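You operate a simulated robot arm through the tools that you are given. There is no shell and no other tool.

The job below is to be done with a simulated robot arm. You get a single attempt, and the scene is never put back.

Task
Wind the mini black bobbin full on the small winder, then press END.
Fine: bobbin on the cone, roller arm on, work the winder slider till FULL and leave it home. Leave the other controls and bobbins.

The check looks at the end state, three seconds after you hand in, the way a careful person would. Anything else that was tipped, shoved, dropped, spilled or broken makes it a failure.

Robot
A 6-joint arm with a four-finger gripper, fixed in place. Base frame: the origin is on the floor under the middle of its stand, x ahead of it, y to its left, z up. Lengths are in m, angles in rad, forces in N, time in s.
It reaches about 1.012 m from its shoulder. Its first joint turns from -2.897 to 2.897 rad. Payload 3.43 kg.
The TCP is the grasp point between the finger pads, 0.03 m short of the fingertips. In the tool frame z runs along the fingers and y along their closing line. The gripper opens to 0.12 m; its body begins 0.085 m behind the TCP.
Orientation is told as [roll, pitch, yaw] about the base's x, y, z axes, in that order, counted from this pose: with the fingers straight down and closing along the base's y, the tool's x points along the base's -x, its y along +y and its z along -z.

Tools
- The arm moves only by the tool jog_arm. Its argument "series" is a list of rows, each a list of 7 numbers: the turn, a rotation vector about the tool's x, y, z in degrees, then the shift along the tool's x, y, z in m, then the opening, from 0 (shut) to 1 (fully open). In form: [[rx, ry, rz, x, y, z, claw], ...]. A call has 1 to 20 rows; each row is the pose to reach, as a shift and turn from the pose commanded when the call began, along the tool's axes at that moment. Rows are played at 5 a second. More than 0.05 m and 0.15 rad between two rows, or a gripper value outside its range, and nothing of the call is played. Where a pose cannot be reached the arm comes as near as it can. A force on the tool above 70 N (or 10 N above the force at the start of the call, whichever is more), or a blocked arm, ends the call early, and 0.2 s more pass. Each finger travels about 0.1362 m/s and halts on what it meets, pressing with about 34 N; the grip force reading is that of the motor and also rises with nothing between the fingers. The clock runs only during rows and for 0.2 s after the last one: add rows that repeat a pose to give the fingers time. It gives the time, the measured TCP pose, the force on the tool (base axes), the opening and the grip force at its end, in the units of the frame above (readings bear some noise), with the torque about the TCP (base axes, N m) and any sound that the robot's microphone picked up, and new pictures: "pictures" is both (left out), scene, wrist or none.
- Cameras (640 x 400 px; columns grow to the right, rows downward): "scene" is fixed at [0.4005, 0.4985, 1.5101]; the picture's right is [0.23, 0.97, 0.00], its down [0.86, -0.21, -0.47] and it looks along [-0.45, 0.11, -0.88] (base axes); focal length 316 px, centre (320, 200). "wrist" rides on the gripper at [0.071, -0.017, -0.121] in the tool frame; the picture's right is [0.23, 0.97, 0.00], its down [-0.81, 0.19, -0.55] and it looks along [-0.54, 0.13, 0.83] (tool axes); focal length 275 px, centre (320, 200).
- locate(camera, pixels): for up to 12 pixels [column, row] of the newest picture of that camera ("zoom" is the newest enlarged one), the place [x, y, z] in the base frame of the surface seen there, good to about 0.002 m. The clock stands still meanwhile.
- enlarge(camera, box): a new picture of the part [left, top, right, bottom] of that camera's present view, enlarged. The clock stands still meanwhile.
- finish_job(): hands the job in; it is judged then, once.

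Leave the gripper open and the arm clear of the work at the hand-in unless told otherwise.

The tools are called after "Emit:" by a JSON object that holds its "fn" and its "kwargs". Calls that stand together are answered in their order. jog_arm: Moves the arm, as the interface text tells. Its arguments: {"type":"object","properties":{"series":{"type":"array","items":{"type":"array","items":{"type":"number"}}},"pictures":{"type":"string","enum":["both","scene","wrist","none"]}},"required":["series"]} The other tools are called the same way: locate (camera, pixels) gives the place of the surface under pixels of a picture; enlarge (camera, box) takes an enlarged picture of a part of a camera's view; finish_job () hands the job in.

At the start:

```text
time: 0.0
eef_pos: [-0.0744, 0.4673, 1.0696]
ee_rot: [0.0, 0.002, 0.004]
ft_force: [0.4, 0.5, -0.8]
moment: [-0.01, 0.0, 0.01]
gripper_width: 0.1198
gripper_force: 0.0
```

scene: 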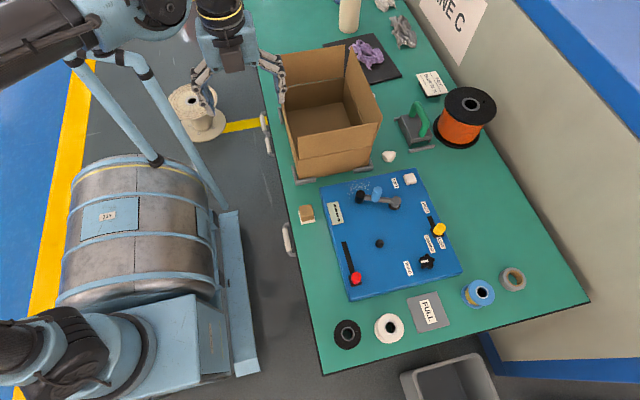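
wrist: 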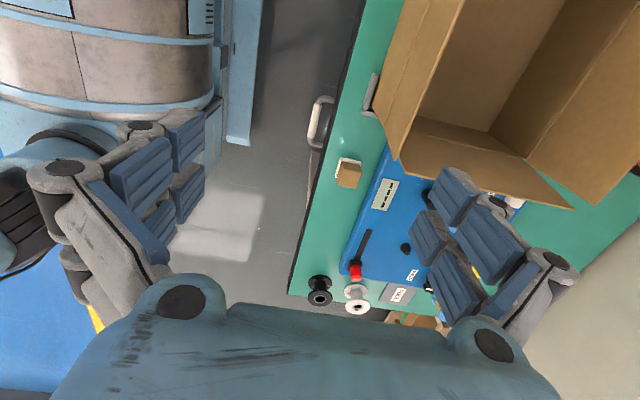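

I see a blue winder panel on a green bench, with a black bobbin near (347,333) and a white one near (389,327). First I'll enlarge the panel to read the labels.

Emit:
{"fn": "enlarge", "kwargs": {"camera": "scene", "box": [310, 160, 470, 260]}}

Emit:
{"fn": "enlarge", "kwargs": {"camera": "scene", "box": [320, 230, 520, 355]}}

```text
4.00 times, centred on (390, 210) of scene
```

zoom: 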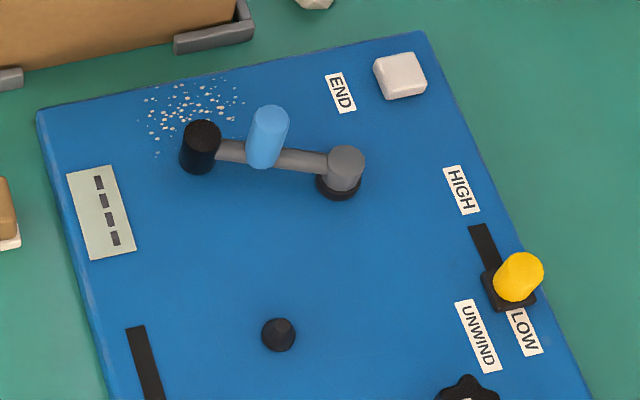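

```text
3.20 times, centred on (420, 292) of scene
```

zoom: 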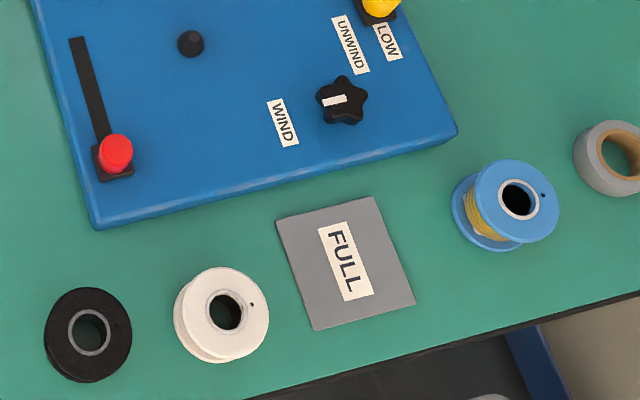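

The panel has a red slider at (355,278), a cone at (379,243), the roller arm with its blue peg at (376,193), END at (410,179) and a display at (335,213). Next I measure the main points.

Emit:
{"fn": "locate", "kwargs": {"camera": "zoom", "pixels": [[90, 320], [90, 333], [110, 350], [55, 330], [130, 330], [91, 290], [91, 380], [117, 150], [112, 175], [78, 40], [190, 40], [190, 53]]}}

Emit:
{"fn": "locate", "kwargs": {"camera": "scene", "pixels": [[360, 196], [376, 190], [376, 195], [396, 201], [410, 178], [335, 213], [380, 244], [440, 229], [427, 261], [389, 327], [322, 187], [350, 298]]}}

```text
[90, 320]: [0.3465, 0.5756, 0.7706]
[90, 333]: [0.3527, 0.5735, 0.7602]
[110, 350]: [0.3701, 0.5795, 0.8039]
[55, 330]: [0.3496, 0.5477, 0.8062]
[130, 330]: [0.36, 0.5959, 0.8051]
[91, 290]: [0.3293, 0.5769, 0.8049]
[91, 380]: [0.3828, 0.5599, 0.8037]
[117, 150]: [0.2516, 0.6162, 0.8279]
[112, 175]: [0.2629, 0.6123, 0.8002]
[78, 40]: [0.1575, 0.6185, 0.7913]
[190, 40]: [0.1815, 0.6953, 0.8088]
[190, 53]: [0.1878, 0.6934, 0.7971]
```

```text
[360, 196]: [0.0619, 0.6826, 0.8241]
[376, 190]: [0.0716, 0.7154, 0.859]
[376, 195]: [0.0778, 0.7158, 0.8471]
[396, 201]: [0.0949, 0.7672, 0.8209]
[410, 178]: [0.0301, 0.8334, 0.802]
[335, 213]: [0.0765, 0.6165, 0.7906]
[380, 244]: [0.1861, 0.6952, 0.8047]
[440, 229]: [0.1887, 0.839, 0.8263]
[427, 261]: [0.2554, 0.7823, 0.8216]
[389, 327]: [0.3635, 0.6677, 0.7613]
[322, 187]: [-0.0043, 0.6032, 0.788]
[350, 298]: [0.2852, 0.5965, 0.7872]
```

Bobbin top is near z 0.805 at about (0.356, 0.572), and the panel surface is near z 0.79. I'll enlarge each part more for precise geometry.

Emit:
{"fn": "enlarge", "kwargs": {"camera": "scene", "box": [325, 310, 373, 340]}}

Emit:
{"fn": "locate", "kwargs": {"camera": "zoom", "pixels": [[150, 300], [440, 300], [290, 130], [240, 240], [340, 240], [300, 380], [290, 290], [60, 200], [290, 60], [600, 300], [200, 200], [400, 200]]}}

Emit:
{"fn": "enlarge", "kwargs": {"camera": "scene", "box": [348, 180, 412, 220]}}

Emit:
{"fn": "enlarge", "kwargs": {"camera": "scene", "box": [364, 233, 396, 253]}}

Emit:
{"fn": "enlarge", "kwargs": {"camera": "scene", "box": [331, 238, 379, 288]}}

```text
13.33 times, centred on (349, 325) of scene
```

zoom: 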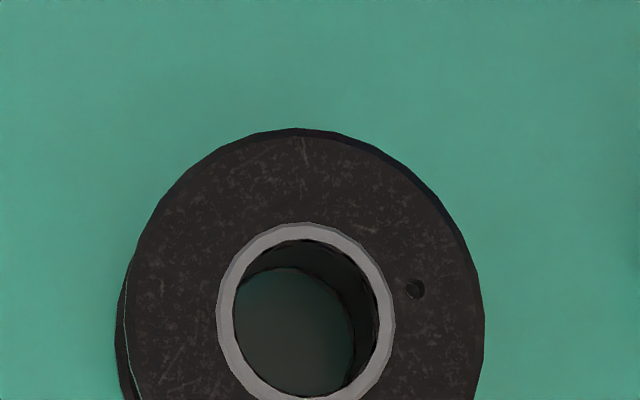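

```text
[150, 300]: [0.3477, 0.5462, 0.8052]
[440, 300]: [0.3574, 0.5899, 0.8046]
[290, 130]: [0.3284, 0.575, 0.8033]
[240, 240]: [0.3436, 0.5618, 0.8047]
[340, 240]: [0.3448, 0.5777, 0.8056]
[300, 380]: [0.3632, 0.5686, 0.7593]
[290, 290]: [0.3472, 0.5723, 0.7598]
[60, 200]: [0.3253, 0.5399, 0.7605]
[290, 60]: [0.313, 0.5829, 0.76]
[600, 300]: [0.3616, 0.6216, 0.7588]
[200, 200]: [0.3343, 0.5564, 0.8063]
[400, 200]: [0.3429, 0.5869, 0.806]
```

```text
10.00 times, centred on (380, 200) of scene
```

zoom: 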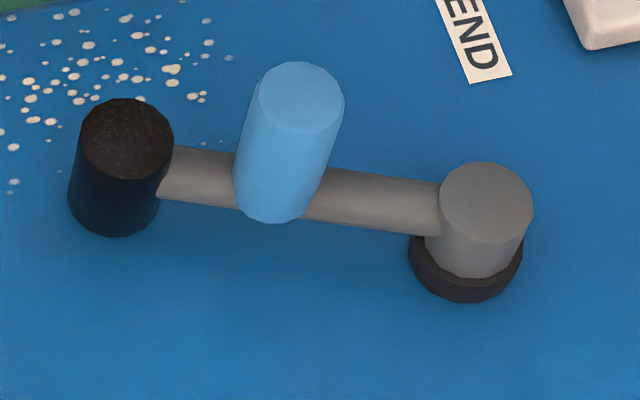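

```text
16.00 times, centred on (380, 243) of scene
```

zoom: 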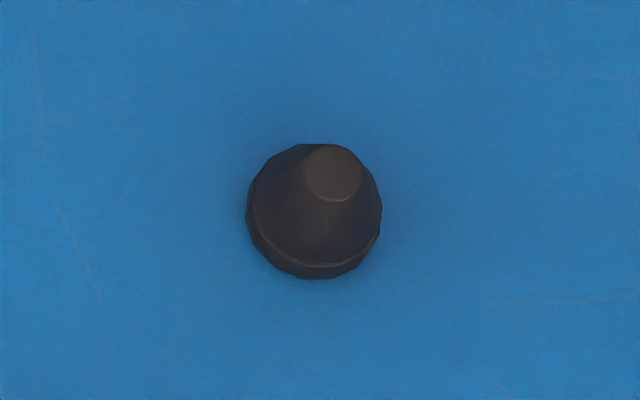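

```text
8.00 times, centred on (355, 263) of scene
```

zoom: 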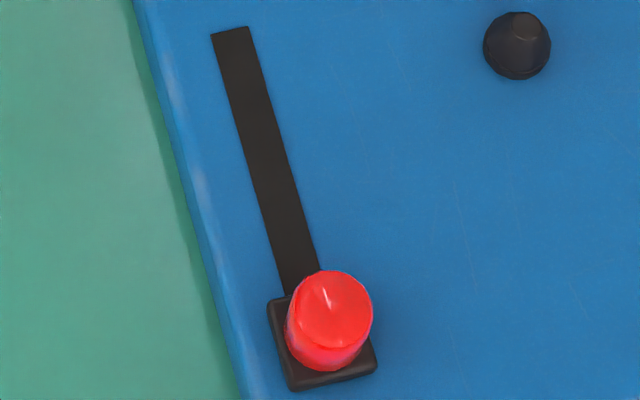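

Now I measure the slider, slot ends and cone from this last enlarged picture.

Emit:
{"fn": "locate", "kwargs": {"camera": "zoom", "pixels": [[335, 310], [310, 310], [365, 310], [338, 280], [332, 345], [280, 375], [370, 365], [232, 32], [295, 285], [523, 20], [490, 50], [516, 75]]}}

Emit:
{"fn": "enlarge", "kwargs": {"camera": "scene", "box": [348, 180, 412, 220]}}

Emit:
{"fn": "locate", "kwargs": {"camera": "zoom", "pixels": [[125, 135], [85, 140], [168, 140], [110, 230], [300, 100], [265, 95], [340, 100], [300, 130], [285, 200], [485, 200], [380, 185], [470, 290]]}}

Emit:
{"fn": "enlarge", "kwargs": {"camera": "scene", "box": [364, 233, 396, 253]}}

Emit:
{"fn": "locate", "kwargs": {"camera": "zoom", "pixels": [[332, 172], [310, 172], [358, 172], [332, 150], [332, 195], [255, 220], [378, 210], [312, 275], [290, 148], [100, 100], [500, 300]]}}

Emit:
{"fn": "enlarge", "kwargs": {"camera": "scene", "box": [390, 165, 430, 190]}}

Emit:
{"fn": "locate", "kwargs": {"camera": "zoom", "pixels": [[320, 200], [250, 180], [400, 180], [300, 280], [320, 120], [150, 100], [560, 300]]}}

```text
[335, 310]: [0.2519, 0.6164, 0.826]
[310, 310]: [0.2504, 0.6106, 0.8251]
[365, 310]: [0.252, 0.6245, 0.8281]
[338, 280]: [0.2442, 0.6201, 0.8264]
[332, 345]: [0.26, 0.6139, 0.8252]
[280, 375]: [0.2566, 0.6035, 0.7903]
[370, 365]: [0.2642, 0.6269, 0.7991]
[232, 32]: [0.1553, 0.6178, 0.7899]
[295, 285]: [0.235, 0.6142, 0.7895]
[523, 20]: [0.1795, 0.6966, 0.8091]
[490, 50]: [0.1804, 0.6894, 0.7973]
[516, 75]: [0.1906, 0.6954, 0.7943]
```

```text
10.00 times, centred on (380, 200) of scene
```

zoom: 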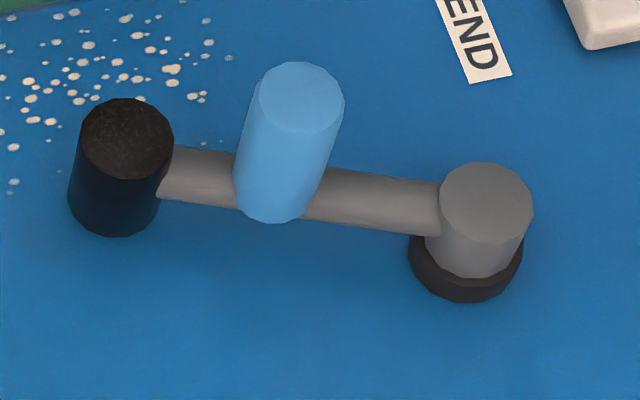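

```text
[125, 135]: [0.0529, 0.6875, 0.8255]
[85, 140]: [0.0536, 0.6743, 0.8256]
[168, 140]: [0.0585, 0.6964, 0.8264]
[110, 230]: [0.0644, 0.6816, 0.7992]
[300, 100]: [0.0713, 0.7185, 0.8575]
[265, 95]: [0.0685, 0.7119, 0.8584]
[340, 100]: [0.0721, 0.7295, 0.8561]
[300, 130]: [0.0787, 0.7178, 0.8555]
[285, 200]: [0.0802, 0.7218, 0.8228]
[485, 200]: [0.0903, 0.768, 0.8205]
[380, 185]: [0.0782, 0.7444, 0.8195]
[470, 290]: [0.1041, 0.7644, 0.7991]
```

```text
16.00 times, centred on (380, 243) of scene
```

zoom: 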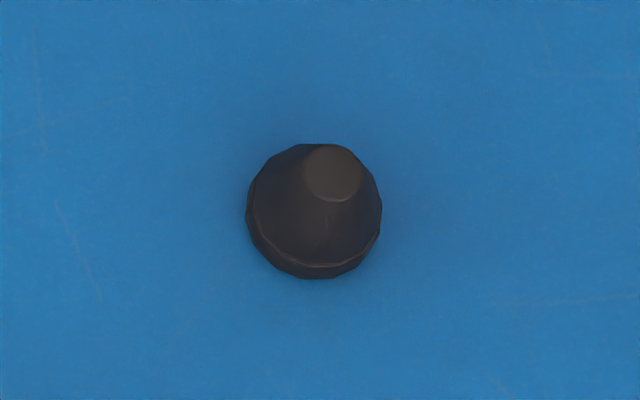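

```text
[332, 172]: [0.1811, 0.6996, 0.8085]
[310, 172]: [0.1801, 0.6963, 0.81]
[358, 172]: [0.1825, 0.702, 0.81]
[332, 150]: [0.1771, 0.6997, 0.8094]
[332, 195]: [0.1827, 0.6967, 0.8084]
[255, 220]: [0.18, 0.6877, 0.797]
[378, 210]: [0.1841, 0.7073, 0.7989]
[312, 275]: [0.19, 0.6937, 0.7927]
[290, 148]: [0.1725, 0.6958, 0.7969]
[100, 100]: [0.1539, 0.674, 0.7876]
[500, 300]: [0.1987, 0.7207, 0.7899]
```

```text
16.00 times, centred on (410, 178) of scene
```

zoom: 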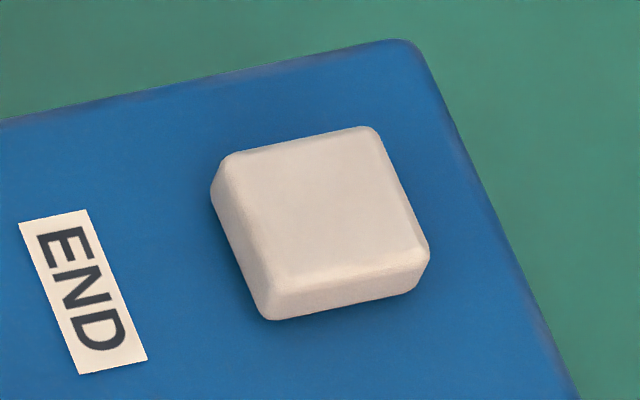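

```text
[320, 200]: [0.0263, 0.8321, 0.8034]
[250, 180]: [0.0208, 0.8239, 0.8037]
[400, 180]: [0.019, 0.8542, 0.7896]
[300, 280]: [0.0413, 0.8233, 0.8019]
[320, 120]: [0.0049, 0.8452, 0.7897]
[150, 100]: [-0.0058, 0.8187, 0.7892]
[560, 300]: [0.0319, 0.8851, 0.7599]
```

The geometry is taking shape: cone axis about (0.181,0.698), slider knob at (0.252,0.616,0.827), roller arm pivot at about (0.096,0.766), blue peg top at (0.072,0.719,0.857). Next I look at the gripper fingers and the table around the bobbins.

Emit:
{"fn": "enlarge", "kwargs": {"camera": "scene", "box": [176, 0, 304, 110]}}

Emit:
{"fn": "enlarge", "kwargs": {"camera": "wrist", "box": [0, 80, 640, 400]}}

Emit:
{"fn": "enlarge", "kwargs": {"camera": "scene", "box": [310, 300, 430, 375]}}

Emit:
{"fn": "locate", "kwargs": {"camera": "zoom", "pixels": [[140, 200], [265, 175], [265, 245], [265, 130], [200, 290], [420, 80], [500, 40], [60, 370], [330, 330], [420, 130], [490, 140], [360, 140]]}}

```text
3.64 times, centred on (240, 55) of scene
```

zoom: 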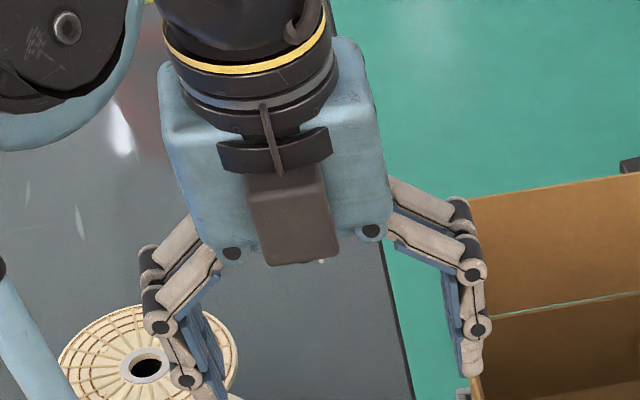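

```text
1.00 times, centred on (320, 240) of wrist (not enlarged: the box is as wide or as high as the picture)
```

zoom: 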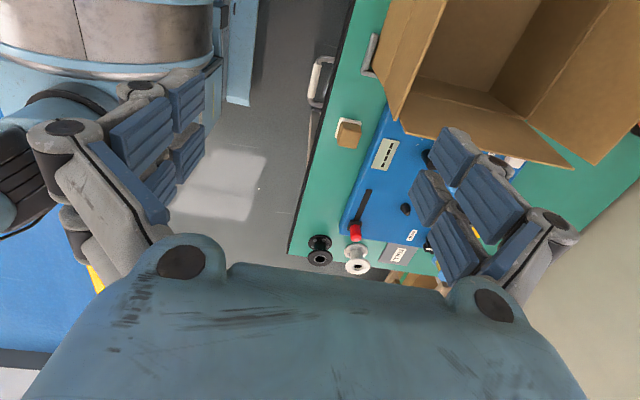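

```text
5.33 times, centred on (370, 338) of scene
```

zoom: 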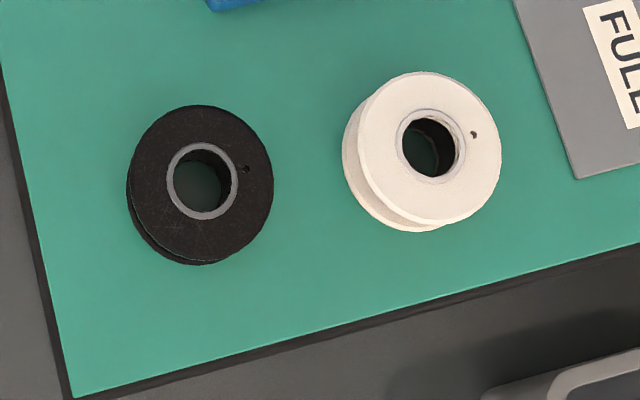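

```text
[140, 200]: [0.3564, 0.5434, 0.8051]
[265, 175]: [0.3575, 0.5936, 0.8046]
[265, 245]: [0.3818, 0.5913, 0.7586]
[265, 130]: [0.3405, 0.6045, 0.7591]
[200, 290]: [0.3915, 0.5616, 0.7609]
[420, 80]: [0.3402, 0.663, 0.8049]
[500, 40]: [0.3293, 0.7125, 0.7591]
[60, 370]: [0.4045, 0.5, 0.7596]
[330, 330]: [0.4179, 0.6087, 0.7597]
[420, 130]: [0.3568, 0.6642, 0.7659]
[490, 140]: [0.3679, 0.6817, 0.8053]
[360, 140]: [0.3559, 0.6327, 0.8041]
```

The black bobbin is centred near (0.356,0.569) with radius about 0.027, and the white one sits about 0.093 away along +y. I'll close along x at pickup to avoid the white one. First I check the box extents, because the roller arm and END are near it.

Emit:
{"fn": "locate", "kwargs": {"camera": "scene", "pixels": [[290, 152], [300, 178], [372, 165], [380, 122], [350, 50], [262, 55], [330, 160], [370, 150], [388, 156], [415, 130], [306, 212], [270, 120]]}}

```text
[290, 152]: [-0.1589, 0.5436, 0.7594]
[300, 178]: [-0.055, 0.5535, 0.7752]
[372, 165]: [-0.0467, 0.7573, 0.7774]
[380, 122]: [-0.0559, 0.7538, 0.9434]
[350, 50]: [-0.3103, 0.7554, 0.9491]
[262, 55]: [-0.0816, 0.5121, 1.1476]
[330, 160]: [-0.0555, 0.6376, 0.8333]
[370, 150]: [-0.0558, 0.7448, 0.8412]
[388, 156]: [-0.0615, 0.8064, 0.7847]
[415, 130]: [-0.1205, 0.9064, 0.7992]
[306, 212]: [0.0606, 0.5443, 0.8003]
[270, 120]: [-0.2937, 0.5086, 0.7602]
```

The box face is at x≈-0.055 with its top near z 0.945, so it stays out of the way. I now move over the black bobbin at z≈1.02 while turning 90° so the fingers close along x.

Emit:
{"fn": "jog_arm", "kwargs": {"series": [[0, 0, 7.5, -0.0359, 0.0085, 0.0042, 1], [0, 0, 15, -0.0717, 0.017, 0.0083, 1], [0, 0, 22.5, -0.1076, 0.0254, 0.0125, 1], [0, 0, 30, -0.1435, 0.0339, 0.0167, 1], [0, 0, 37.5, -0.1793, 0.0424, 0.0208, 1], [0, 0, 45, -0.2152, 0.0509, 0.025, 1], [0, 0, 52.5, -0.2511, 0.0593, 0.0292, 1], [0, 0, 60, -0.2869, 0.0678, 0.0333, 1], [0, 0, 67.5, -0.3228, 0.0763, 0.0375, 1], [0, 0, 75, -0.3587, 0.0848, 0.0417, 1], [0, 0, 82.5, -0.3945, 0.0932, 0.0458, 1], [0, 0, 90, -0.4304, 0.1017, 0.05, 1], [0, 0, 90, -0.4304, 0.1017, 0.05, 1]]}}

```text
time: 2.8
eef_pos: [0.3433, 0.5699, 1.0214]
ee_rot: [0.011, 0.001, -1.57]
ft_force: [1.2, -0.5, -0.3]
moment: [0.0, 0.01, 0.03]
gripper_width: 0.1202
gripper_force: 0.0
```

scene: 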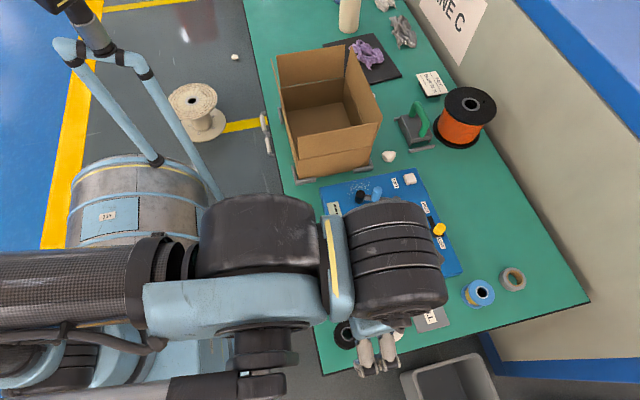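
wrist: 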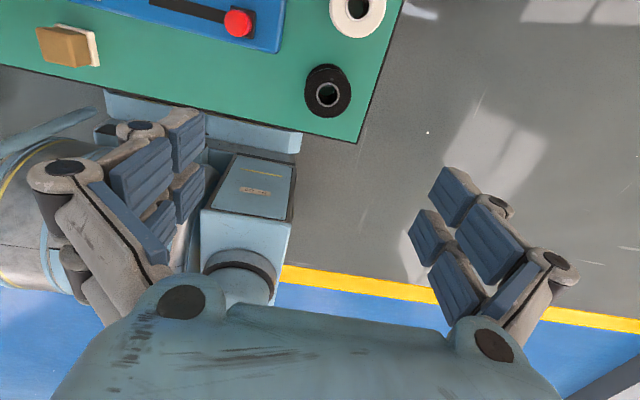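

TCP reads (0.343,0.570,1.021), 13 mm short of the aim in x; perhaps still settling. I hold one row to check and locate the bobbin in the wrist view around (327,93).

Emit:
{"fn": "jog_arm", "kwargs": {"series": [[0, 0, 0, 0, 0, 0, 1], [0, 0, 0, 0, 0, 0, 1]], "pictures": "wrist"}}

Emit:
{"fn": "locate", "kwargs": {"camera": "wrist", "pixels": [[310, 93], [345, 93], [327, 75], [327, 110], [327, 94], [238, 22], [340, 10], [375, 10], [400, 60], [360, 142]]}}

Emit:
{"fn": "enlarge", "kwargs": {"camera": "wrist", "box": [280, 40, 376, 140]}}

```text
time: 3.4
eef_pos: [0.3419, 0.5709, 1.0216]
ee_rot: [0.01, -0.001, -1.567]
ft_force: [0.2, 0.8, -0.4]
moment: [0.0, -0.02, 0.03]
gripper_width: 0.1197
gripper_force: 0.0
```

wrist: 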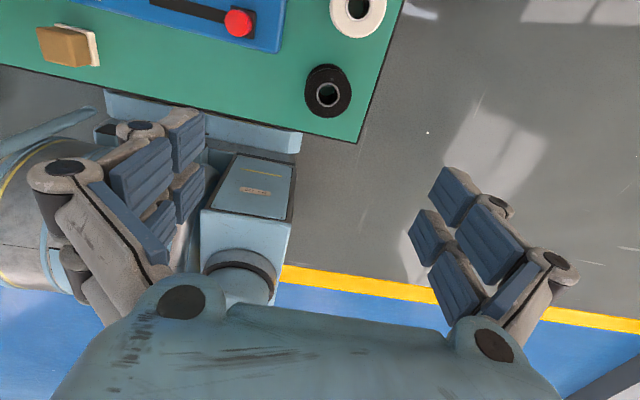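

```text
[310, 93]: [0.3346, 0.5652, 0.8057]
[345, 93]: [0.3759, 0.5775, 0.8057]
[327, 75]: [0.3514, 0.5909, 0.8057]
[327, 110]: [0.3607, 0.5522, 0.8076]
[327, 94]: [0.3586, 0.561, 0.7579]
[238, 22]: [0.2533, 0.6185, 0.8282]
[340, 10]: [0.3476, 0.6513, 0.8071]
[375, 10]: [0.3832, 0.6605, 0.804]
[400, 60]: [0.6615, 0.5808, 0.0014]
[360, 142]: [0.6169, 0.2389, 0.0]
```

```text
4.00 times, centred on (328, 90) of wrist
```

zoom: 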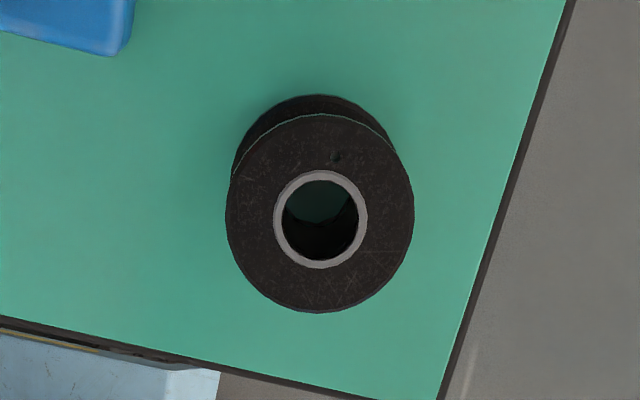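

The pose is steady at x=0.342, so there's a fixed offset to correct by feedback. I measure the bobbin rim on the enlarged picture for its centre.

Emit:
{"fn": "locate", "kwargs": {"camera": "zoom", "pixels": [[230, 212], [409, 212], [320, 118], [320, 308], [280, 218], [362, 218], [322, 176], [322, 265], [254, 144], [386, 278]]}}

```text
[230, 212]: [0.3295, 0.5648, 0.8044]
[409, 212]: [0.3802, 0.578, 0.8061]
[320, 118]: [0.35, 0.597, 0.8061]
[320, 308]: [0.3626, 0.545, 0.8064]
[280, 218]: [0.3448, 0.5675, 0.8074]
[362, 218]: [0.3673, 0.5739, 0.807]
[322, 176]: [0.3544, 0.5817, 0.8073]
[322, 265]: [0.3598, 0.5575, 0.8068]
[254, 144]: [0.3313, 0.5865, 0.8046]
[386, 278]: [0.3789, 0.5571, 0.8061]
```

Bobbin centre is (0.356,0.571) with rim radius about 0.027. I shift +0.014 m along tool y (base +x), narrow the fingers to about 0.076 m and descend to z≈0.90.

Emit:
{"fn": "jog_arm", "kwargs": {"series": [[0, 0, 0, 0, 0.007, 0.02, 0.85], [0, 0, 0, 0, 0.014, 0.05, 0.7], [0, 0, 0, 0, 0.014, 0.08, 0.63], [0, 0, 0, 0, 0.014, 0.1, 0.63], [0, 0, 0, 0, 0.014, 0.12, 0.63], [0, 0, 0, 0, 0.014, 0.12, 0.63]]}}

Emit:
{"fn": "enlarge", "kwargs": {"camera": "scene", "box": [300, 270, 460, 370]}}

```text
time: 4.8
eef_pos: [0.3582, 0.5712, 0.9042]
ee_rot: [0.009, -0.001, -1.57]
ft_force: [-0.1, -0.2, -0.5]
moment: [-0.01, -0.02, -0.02]
gripper_width: 0.0755
gripper_force: 0.0
```

scene: 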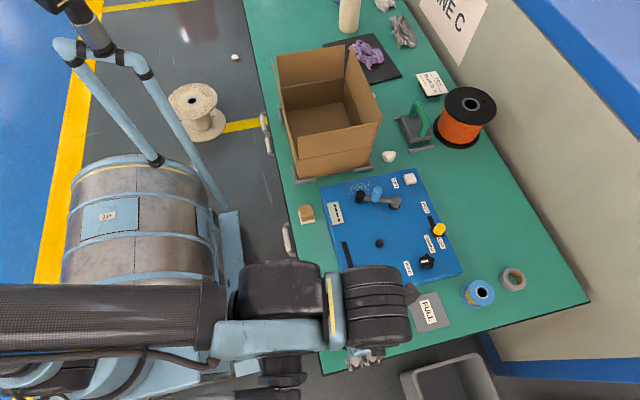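
wrist: 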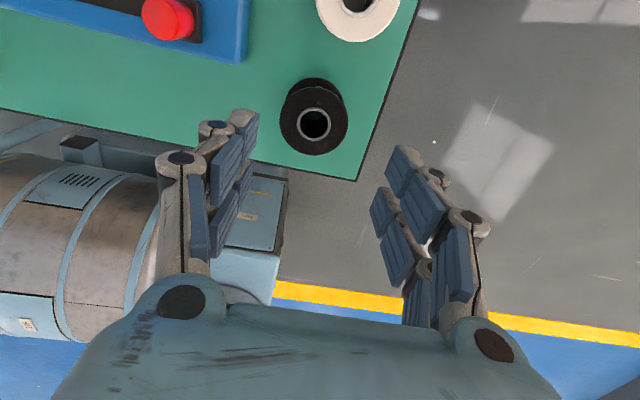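

```text
4.00 times, centred on (380, 320) of scene
```

zoom: 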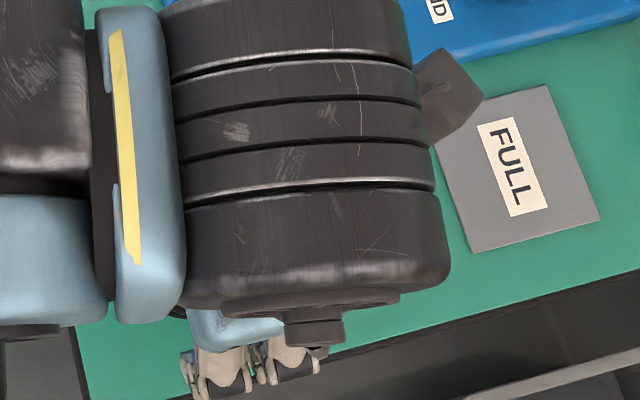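

TCP is now (0.358,0.571,0.904) with the opening at 0.0755. I check the bobbin centre again in the wrist view near (313,124).

Emit:
{"fn": "enlarge", "kwargs": {"camera": "wrist", "box": [258, 80, 370, 150]}}

Emit:
{"fn": "locate", "kwargs": {"camera": "zoom", "pixels": [[135, 220], [505, 220], [318, 60], [318, 415], [250, 250], [380, 250]]}}

```text
5.71 times, centred on (314, 115) of wrist
```

zoom: 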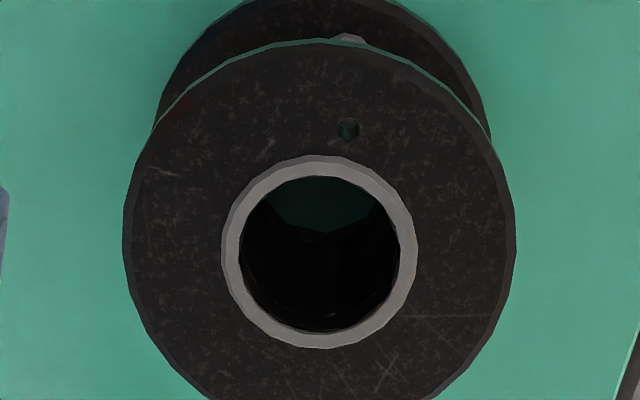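

```text
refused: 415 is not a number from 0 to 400
```

Emit:
{"fn": "locate", "kwargs": {"camera": "zoom", "pixels": [[132, 232], [506, 232], [318, 45], [228, 252], [408, 252], [320, 164], [320, 340], [180, 100], [460, 360]]}}

```text
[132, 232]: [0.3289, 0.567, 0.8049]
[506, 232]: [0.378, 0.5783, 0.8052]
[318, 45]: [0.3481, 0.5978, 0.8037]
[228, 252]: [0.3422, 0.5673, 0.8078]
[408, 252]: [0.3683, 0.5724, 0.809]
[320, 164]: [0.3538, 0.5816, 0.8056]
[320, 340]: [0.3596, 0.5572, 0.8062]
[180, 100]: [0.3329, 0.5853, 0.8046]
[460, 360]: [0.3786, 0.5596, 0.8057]
```

The centre reads (0.3555,0.571). I shift -0.0025 along tool y and lower to TCP z≈0.797, keeping the opening.

Emit:
{"fn": "jog_arm", "kwargs": {"series": [[0, 0, 0, 0, -0.0025, 0.03, 0.63], [0, 0, 0, 0, -0.0025, 0.06, 0.63], [0, 0, 0, 0, -0.0025, 0.085, 0.63], [0, 0, 0, 0, -0.0025, 0.1, 0.63], [0, 0, 0, 0, -0.0025, 0.107, 0.63], [0, 0, 0, 0, -0.0025, 0.107, 0.63]]}}

```text
time: 6.2
eef_pos: [0.3571, 0.5693, 0.7964]
ee_rot: [0.01, 0.0, -1.569]
ft_force: [0.3, -0.1, 0.2]
moment: [-0.02, 0.01, 0.02]
gripper_width: 0.0756
gripper_force: 0.0
```

scene: 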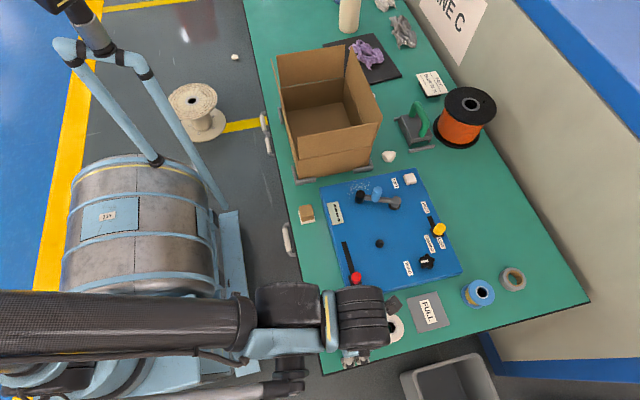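
wrist: 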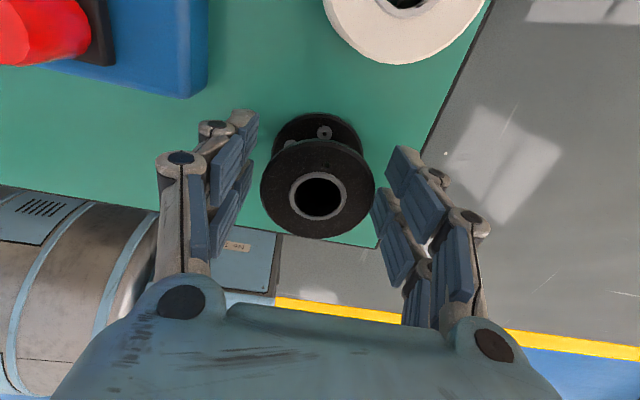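

The bobbin sits centred between the fingers at (317,190). I close the fingers on it.

Emit:
{"fn": "jog_arm", "kwargs": {"series": [[0, 0, 0, 0, 0, 0, 0.55], [0, 0, 0, 0, 0, 0, 0.48], [0, 0, 0, 0, 0, 0, 0.42], [0, 0, 0, 0, 0, 0, 0.35], [0, 0, 0, 0, 0, 0, 0.35], [0, 0, 0, 0, 0, 0, 0.35]]}}

```text
time: 7.6
eef_pos: [0.3563, 0.5691, 0.796]
ee_rot: [0.01, -0.001, -1.569]
ft_force: [1.4, -0.8, 2.8]
moment: [0.0, -0.14, -0.01]
gripper_width: 0.0522
gripper_force: 33.8
```

scene: 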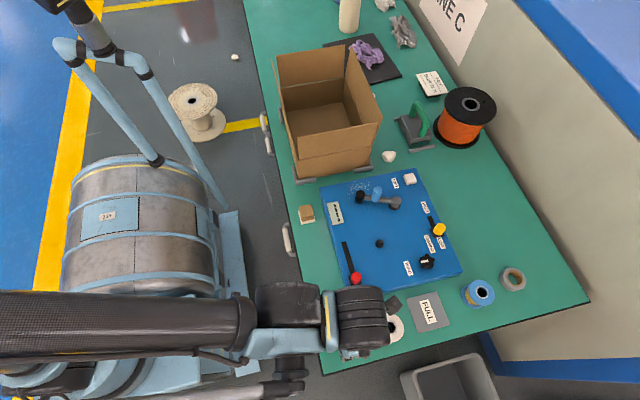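
wrist: 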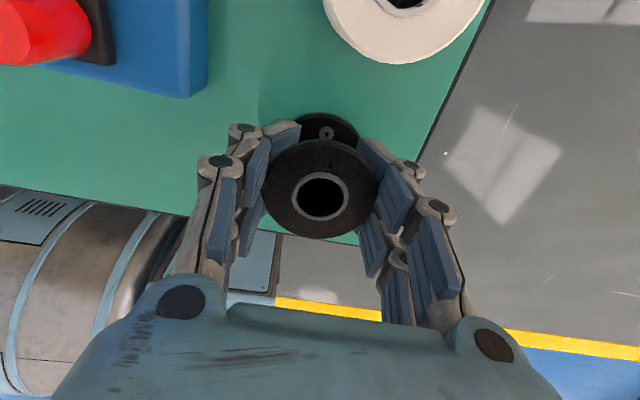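

Gripped at width 0.0522 with 33.8 N. I lift 0.08 m straight up.

Emit:
{"fn": "jog_arm", "kwargs": {"series": [[0, 0, 0, 0, 0, -0.01, 0.35], [0, 0, 0, 0, 0, -0.03, 0.35], [0, 0, 0, 0, 0, -0.055, 0.35], [0, 0, 0, 0, 0, -0.08, 0.35], [0, 0, 0, 0, 0, -0.08, 0.35]]}}

Emit:
{"fn": "enlarge", "kwargs": {"camera": "wrist", "box": [224, 90, 416, 210]}}

```text
time: 8.8
eef_pos: [0.3532, 0.57, 0.8762]
ee_rot: [0.011, 0.002, -1.569]
ft_force: [-0.5, 0.8, -0.6]
moment: [-0.03, 0.04, 0.0]
gripper_width: 0.0525
gripper_force: 33.9
```

scene: 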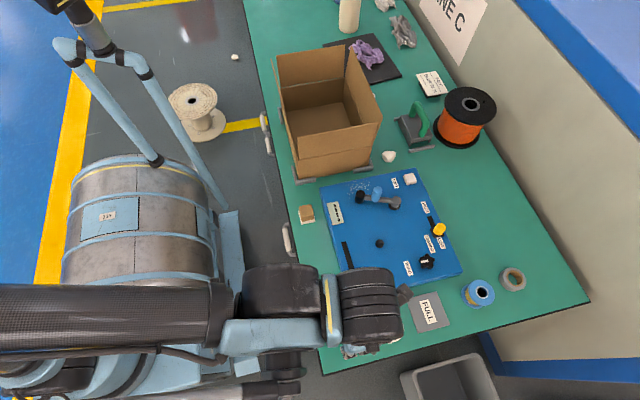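
wrist: 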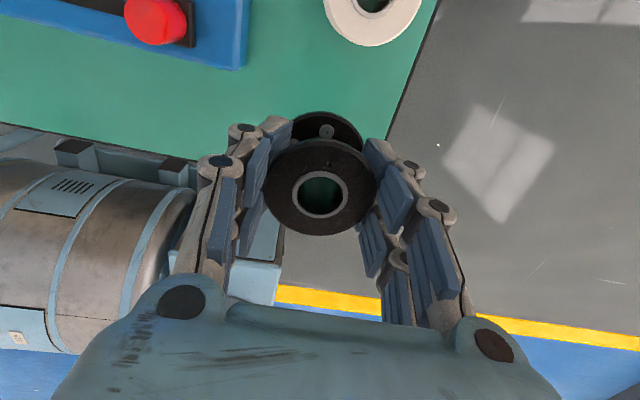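

```text
3.33 times, centred on (320, 150) of wrist
```

zoom: 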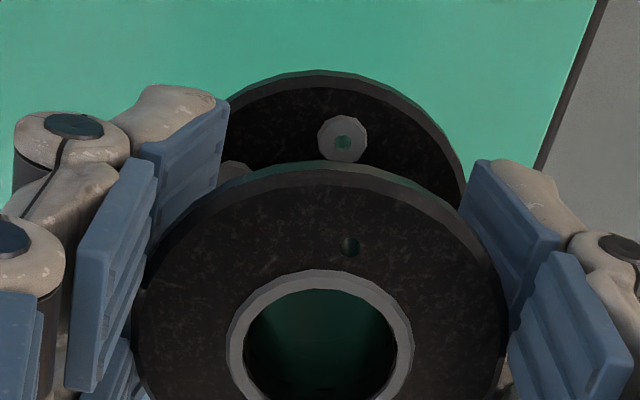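

The bobbin is in hand. I measure its position relative to the TCP from the enlarged picture.

Emit:
{"fn": "locate", "kwargs": {"camera": "zoom", "pixels": [[237, 342], [404, 342], [320, 275], [330, 275], [320, 168], [145, 325], [495, 325], [320, 230], [342, 140]]}}

Emit:
{"fn": "enlarge", "kwargs": {"camera": "wrist", "box": [264, 130, 376, 250]}}

Emit:
{"fn": "locate", "kwargs": {"camera": "zoom", "pixels": [[235, 192], [400, 192], [318, 130], [318, 270], [320, 60], [320, 330], [150, 190], [490, 190]]}}

```text
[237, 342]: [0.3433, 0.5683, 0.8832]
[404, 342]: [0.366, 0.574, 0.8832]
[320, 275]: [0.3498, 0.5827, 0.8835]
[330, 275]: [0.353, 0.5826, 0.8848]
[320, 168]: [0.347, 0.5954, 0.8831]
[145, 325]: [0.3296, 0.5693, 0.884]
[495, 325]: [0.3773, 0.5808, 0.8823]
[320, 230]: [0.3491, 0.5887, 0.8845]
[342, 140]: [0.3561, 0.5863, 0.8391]
```

```text
3.33 times, centred on (320, 190) of wrist
```

zoom: 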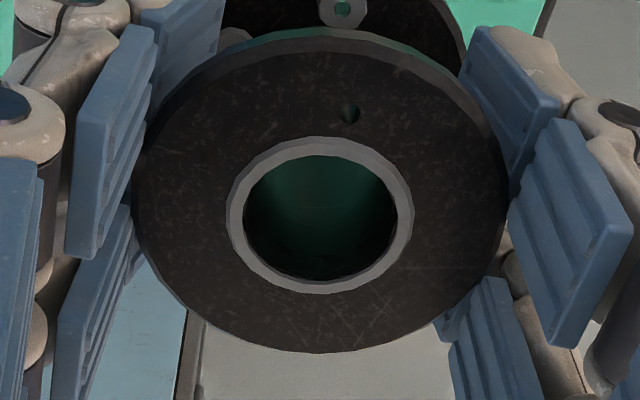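

```text
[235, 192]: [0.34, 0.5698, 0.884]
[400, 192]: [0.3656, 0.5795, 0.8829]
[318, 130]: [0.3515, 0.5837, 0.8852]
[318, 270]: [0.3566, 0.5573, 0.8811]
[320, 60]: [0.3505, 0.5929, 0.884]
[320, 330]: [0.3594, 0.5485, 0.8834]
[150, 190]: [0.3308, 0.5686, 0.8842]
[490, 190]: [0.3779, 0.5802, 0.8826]
```

Bobbin centre is about (+0.001,+0.001) from the TCP, its bottom about 0.037 below it. I rise 0.05 m, then carry it over to the cone at about (0.181,0.698), well above the slider knob.

Emit:
{"fn": "jog_arm", "kwargs": {"series": [[0, 0, 0, 0, 0, -0.025, 0.35], [0, 0, 0, 0, 0, -0.05, 0.35], [0, 0, 0, 0.0212, -0.0289, -0.05, 0.35], [0, 0, 0, 0.0423, -0.0577, -0.05, 0.35], [0, 0, 0, 0.0635, -0.0866, -0.05, 0.35], [0, 0, 0, 0.0847, -0.1155, -0.05, 0.35], [0, 0, 0, 0.1058, -0.1443, -0.05, 0.35], [0, 0, 0, 0.127, -0.1732, -0.05, 0.35], [0, 0, 0, 0.127, -0.1732, -0.05, 0.35], [0, 0, 0, 0.127, -0.1732, -0.05, 0.35]]}}

Emit:
{"fn": "enlarge", "kwargs": {"camera": "wrist", "box": [224, 90, 416, 210]}}

```text
time: 11.0
eef_pos: [0.2653, 0.6987, 0.925]
ee_rot: [-0.021, 0.007, -1.475]
ft_force: [0.3, -1.2, -0.6]
moment: [-0.01, -0.03, 0.02]
gripper_width: 0.0524
gripper_force: 34.1
out of reach, approached as far as the arm can: row 4, 5, 6, 7, 8, 9, 10
```

scene: 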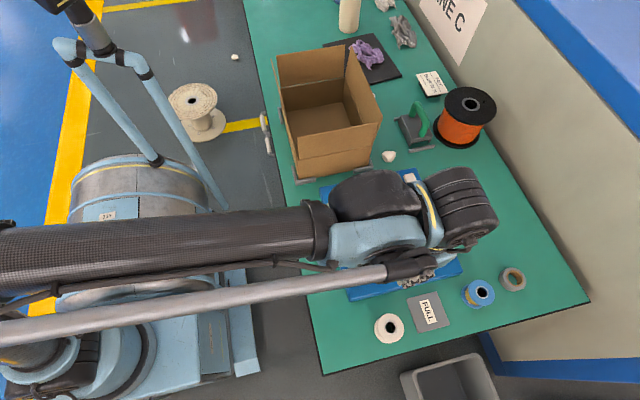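
wrist: 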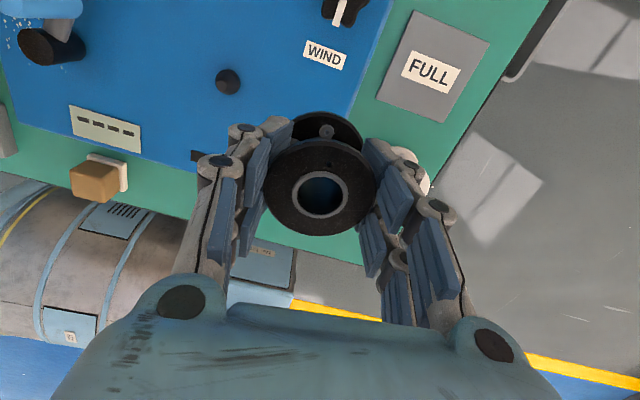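

```text
3.33 times, centred on (320, 150) of wrist
```

zoom: 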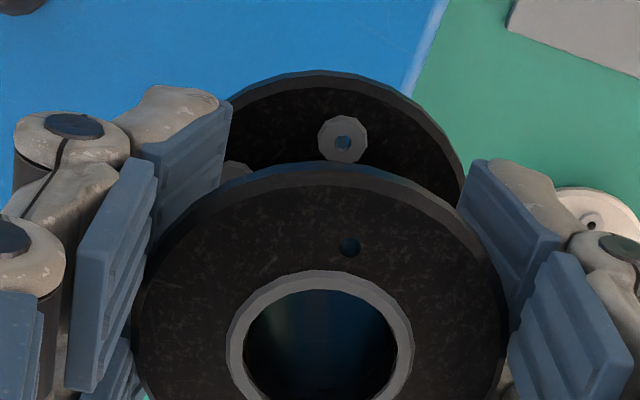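

The arm says that pose is out of reach: the wrist limit stopped it at x=0.265 and yaw -1.475. The bobbin is round, so I can use another yaw. I turn back about the tool z (yaw up toward -45°) in place and see how the pose responds.

Emit:
{"fn": "jog_arm", "kwargs": {"series": [[0, 0, -8, 0, 0, 0, 0.35], [0, 0, -8, 0, 0, 0, 0.35]], "pictures": "none"}}

```text
time: 11.6
eef_pos: [0.2654, 0.6985, 0.9237]
ee_rot: [-0.021, 0.01, -1.334]
ft_force: [-0.1, 0.1, -0.6]
moment: [0.0, -0.01, -0.02]
gripper_width: 0.0523
gripper_force: 34.1
```

The commanded pose follows the reached one, so I can go on from here. I turn to about yaw -45° and take out the small tilt (roll -0.021, pitch 0.010) at the same time.

Emit:
{"fn": "jog_arm", "kwargs": {"series": [[-1.2, -0.6, 0, 0, 0, 0, 0.35], [-1.2, -0.6, 0, 0, 0, 0, 0.35]], "pictures": "none"}}

Emit:
{"fn": "jog_arm", "kwargs": {"series": [[0, 0, -8, 0, 0, 0, 0.35], [0, 0, -16, 0, 0, 0, 0.35], [0, 0, -24, 0, 0, 0, 0.35], [0, 0, -31.5, 0, 0, 0, 0.35], [0, 0, -31.5, 0, 0, 0, 0.35]]}}

```text
time: 12.2
eef_pos: [0.2664, 0.6977, 0.9247]
ee_rot: [0.0, -0.002, -1.336]
ft_force: [0.0, 0.7, -1.1]
moment: [0.01, 0.03, 0.0]
gripper_width: 0.0522
gripper_force: 33.8
```

```text
time: 13.4
eef_pos: [0.2647, 0.6984, 0.9262]
ee_rot: [-0.002, -0.001, -0.785]
ft_force: [0.4, -0.2, -0.3]
moment: [0.0, 0.01, 0.02]
gripper_width: 0.0523
gripper_force: 33.3
```

scene: 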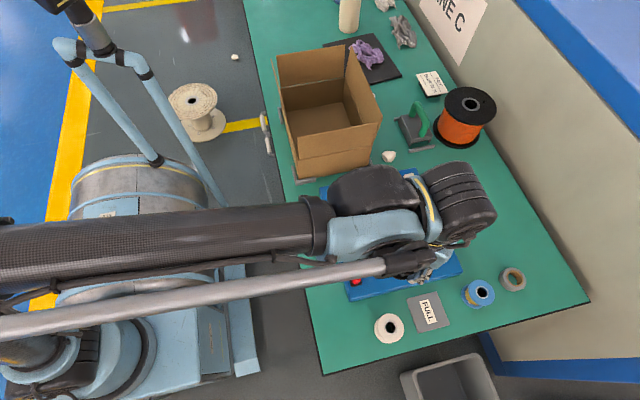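
wrist: 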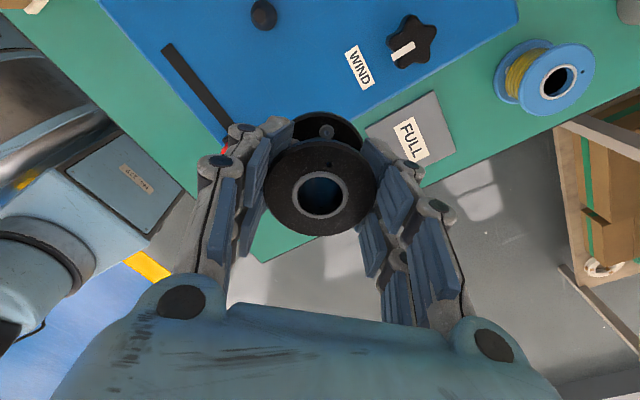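

Tilt is zeroed and yaw is -45°. The cone shows at (263,14) in the wrist view; I measure it and the bobbin from here.

Emit:
{"fn": "enlarge", "kwargs": {"camera": "wrist", "box": [231, 0, 295, 40]}}

Emit:
{"fn": "locate", "kwargs": {"camera": "zoom", "pixels": [[320, 130], [195, 130], [455, 130], [290, 260], [310, 60], [290, 190], [340, 200]]}}

Emit:
{"fn": "locate", "kwargs": {"camera": "wrist", "pixels": [[296, 192], [345, 192], [320, 173], [320, 214], [275, 185], [368, 185]]}}

```text
10.00 times, centred on (263, 20) of wrist
```

zoom: 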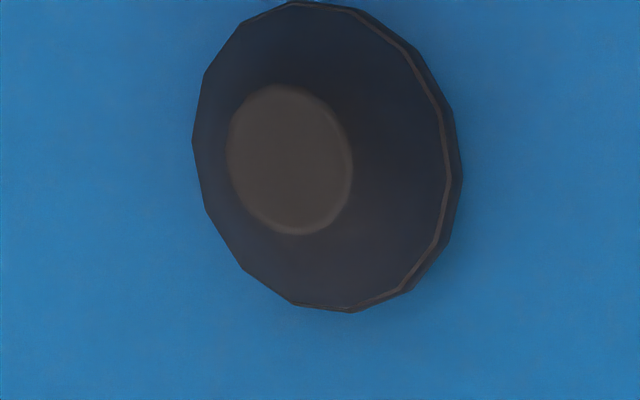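

```text
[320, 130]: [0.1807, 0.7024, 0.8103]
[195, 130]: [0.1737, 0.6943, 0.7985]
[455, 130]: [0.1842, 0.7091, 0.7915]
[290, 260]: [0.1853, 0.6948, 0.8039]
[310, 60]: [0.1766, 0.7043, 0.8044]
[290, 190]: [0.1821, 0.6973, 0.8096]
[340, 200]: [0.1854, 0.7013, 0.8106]
```

```text
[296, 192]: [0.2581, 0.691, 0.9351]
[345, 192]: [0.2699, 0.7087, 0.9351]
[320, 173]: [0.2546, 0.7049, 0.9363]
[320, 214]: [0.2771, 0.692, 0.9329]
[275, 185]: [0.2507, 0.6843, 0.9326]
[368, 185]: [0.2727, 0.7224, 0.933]
```

Cone axis is about (0.181,0.699) and the bobbin is centred on the TCP. I shift (-0.0837, 0) in base to sit above the cone, staying at z 0.926.

Emit:
{"fn": "jog_arm", "kwargs": {"series": [[0, 0, 0, 0.0197, -0.0197, 0, 0.35], [0, 0, 0, 0.0395, -0.0395, 0, 0.35], [0, 0, 0, 0.0592, -0.0592, 0, 0.35], [0, 0, 0, 0.0592, -0.0592, 0, 0.35], [0, 0, 0, 0.0592, -0.0592, 0, 0.35]]}}

```text
time: 14.6
eef_pos: [0.1814, 0.6983, 0.9258]
ee_rot: [0.001, -0.001, -0.785]
ft_force: [0.4, -0.4, -0.9]
moment: [-0.01, 0.01, -0.01]
gripper_width: 0.0521
gripper_force: 33.7
```

scene: 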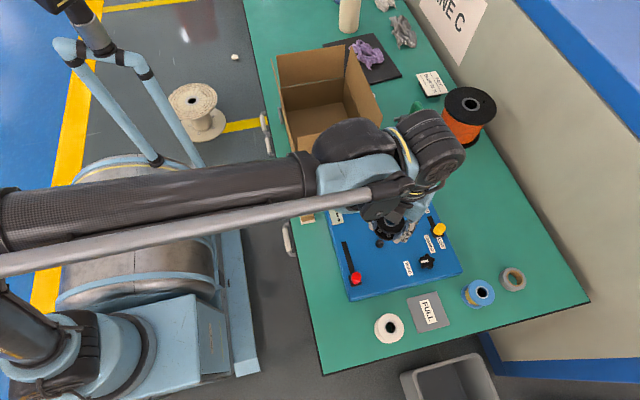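
wrist: 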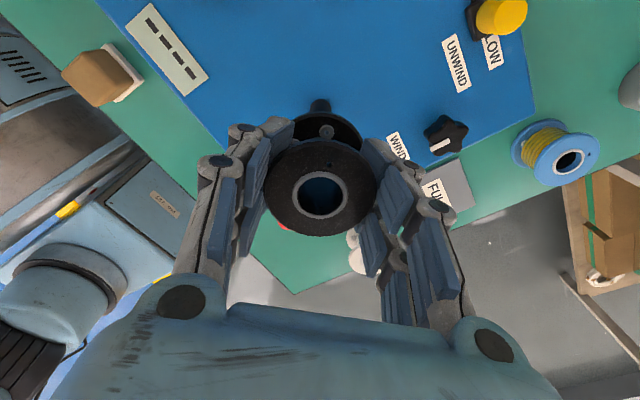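

TCP is (0.1814,0.6983). The cone peeks out behind the bobbin at (320,105). I look closer in both cameras before lowering.

Emit:
{"fn": "enlarge", "kwargs": {"camera": "wrist", "box": [264, 80, 376, 150]}}

Emit:
{"fn": "locate", "kwargs": {"camera": "zoom", "pixels": [[320, 125], [270, 150], [370, 150], [320, 165]]}}

Emit:
{"fn": "enlarge", "kwargs": {"camera": "scene", "box": [340, 200, 436, 260]}}

```text
5.71 times, centred on (320, 115) of wrist
```

zoom: 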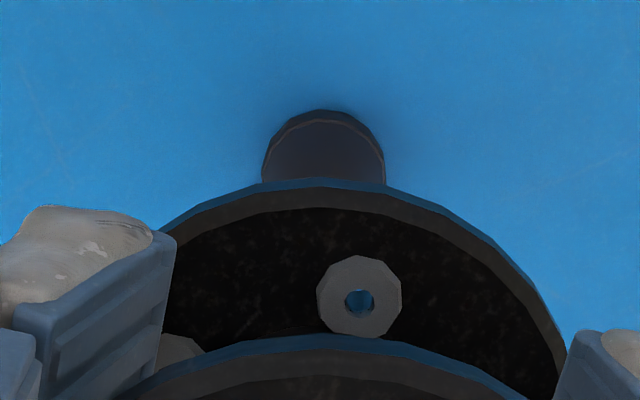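

```text
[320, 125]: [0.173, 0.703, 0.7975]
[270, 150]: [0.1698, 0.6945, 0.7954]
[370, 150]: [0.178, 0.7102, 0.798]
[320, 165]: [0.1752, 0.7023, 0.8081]
```

```text
6.67 times, centred on (388, 230) of scene
```

zoom: 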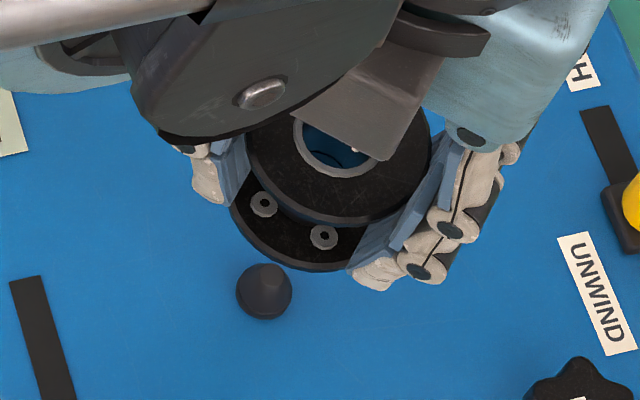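

Alignment looks right. I lower to TCP z≈0.845 first, where the bobbin's bottom is at about 0.808, just at the cone tip.

Emit:
{"fn": "jog_arm", "kwargs": {"series": [[0, 0, 0, 0, 0, 0.02, 0.35], [0, 0, 0, 0, 0, 0.04, 0.35], [0, 0, 0, 0, 0, 0.06, 0.35], [0, 0, 0, 0, 0, 0.075, 0.35], [0, 0, 0, 0, 0, 0.08, 0.35], [0, 0, 0, 0, 0, 0.08, 0.35]]}}

Emit:
{"fn": "enlarge", "kwargs": {"camera": "scene", "box": [340, 200, 436, 260]}}

Emit:
{"fn": "enlarge", "kwargs": {"camera": "wrist", "box": [256, 100, 384, 260]}}

```text
time: 16.0
eef_pos: [0.1821, 0.698, 0.8455]
ee_rot: [0.0, -0.001, -0.786]
ft_force: [1.1, 0.0, -1.6]
moment: [0.03, -0.02, -0.01]
gripper_width: 0.0521
gripper_force: 34.1
```

scene: 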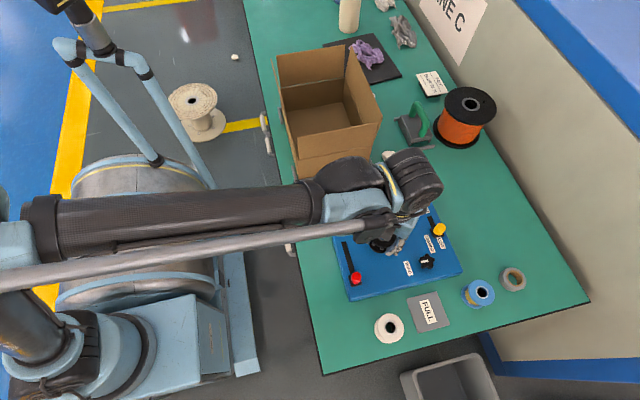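
wrist: 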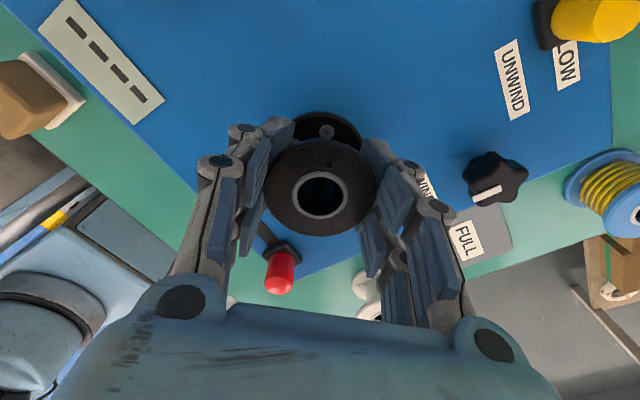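

```text
6.67 times, centred on (388, 230) of scene
```

zoom: 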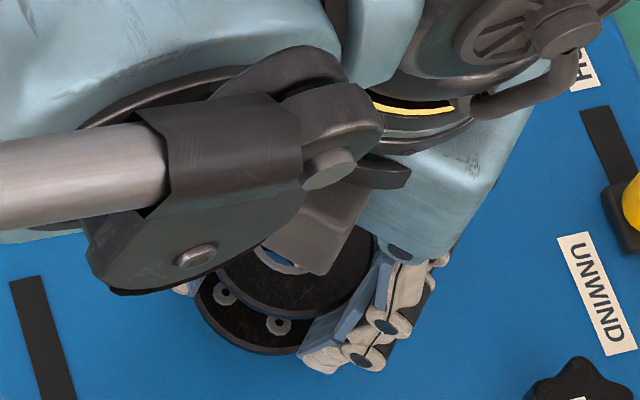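

```text
2.50 times, centred on (320, 180) of wrist
```

zoom: 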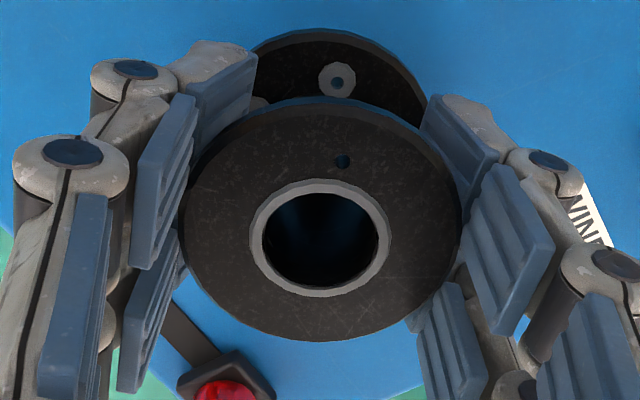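

No contact yet. I lower another 0.011 m in small steps with a slight -x correction, watching the force.

Emit:
{"fn": "jog_arm", "kwargs": {"series": [[0, 0, 0, 0.0005, -0.0005, 0.003, 0.35], [0, 0, 0, 0.0005, -0.0005, 0.006, 0.35], [0, 0, 0, 0.0005, -0.0005, 0.009, 0.35], [0, 0, 0, 0.0005, -0.0005, 0.011, 0.35], [0, 0, 0, 0.0005, -0.0005, 0.011, 0.35]], "pictures": "none"}}

```text
time: 17.2
eef_pos: [0.181, 0.697, 0.8357]
ee_rot: [0.001, -0.002, -0.785]
ft_force: [0.7, 2.4, 2.1]
moment: [0.08, 0.02, -0.01]
gripper_width: 0.0519
gripper_force: 34.2
```

A light +y force of 2.4 N shows the cone touching the hole side. I shift 1 mm toward +y and go down 5 mm more.

Emit:
{"fn": "jog_arm", "kwargs": {"series": [[0, 0, 0, 0.0008, 0.0008, 0.001, 0.35], [0, 0, 0, 0.0008, 0.0008, 0.003, 0.35], [0, 0, 0, 0.0008, 0.0008, 0.005, 0.35], [0, 0, 0, 0.0008, 0.0008, 0.005, 0.35]], "pictures": "none"}}

```text
time: 18.2
eef_pos: [0.1812, 0.6982, 0.8296]
ee_rot: [-0.001, -0.002, -0.785]
ft_force: [0.2, -0.3, -1.2]
moment: [0.01, 0.04, 0.01]
gripper_width: 0.0523
gripper_force: 34.4
```

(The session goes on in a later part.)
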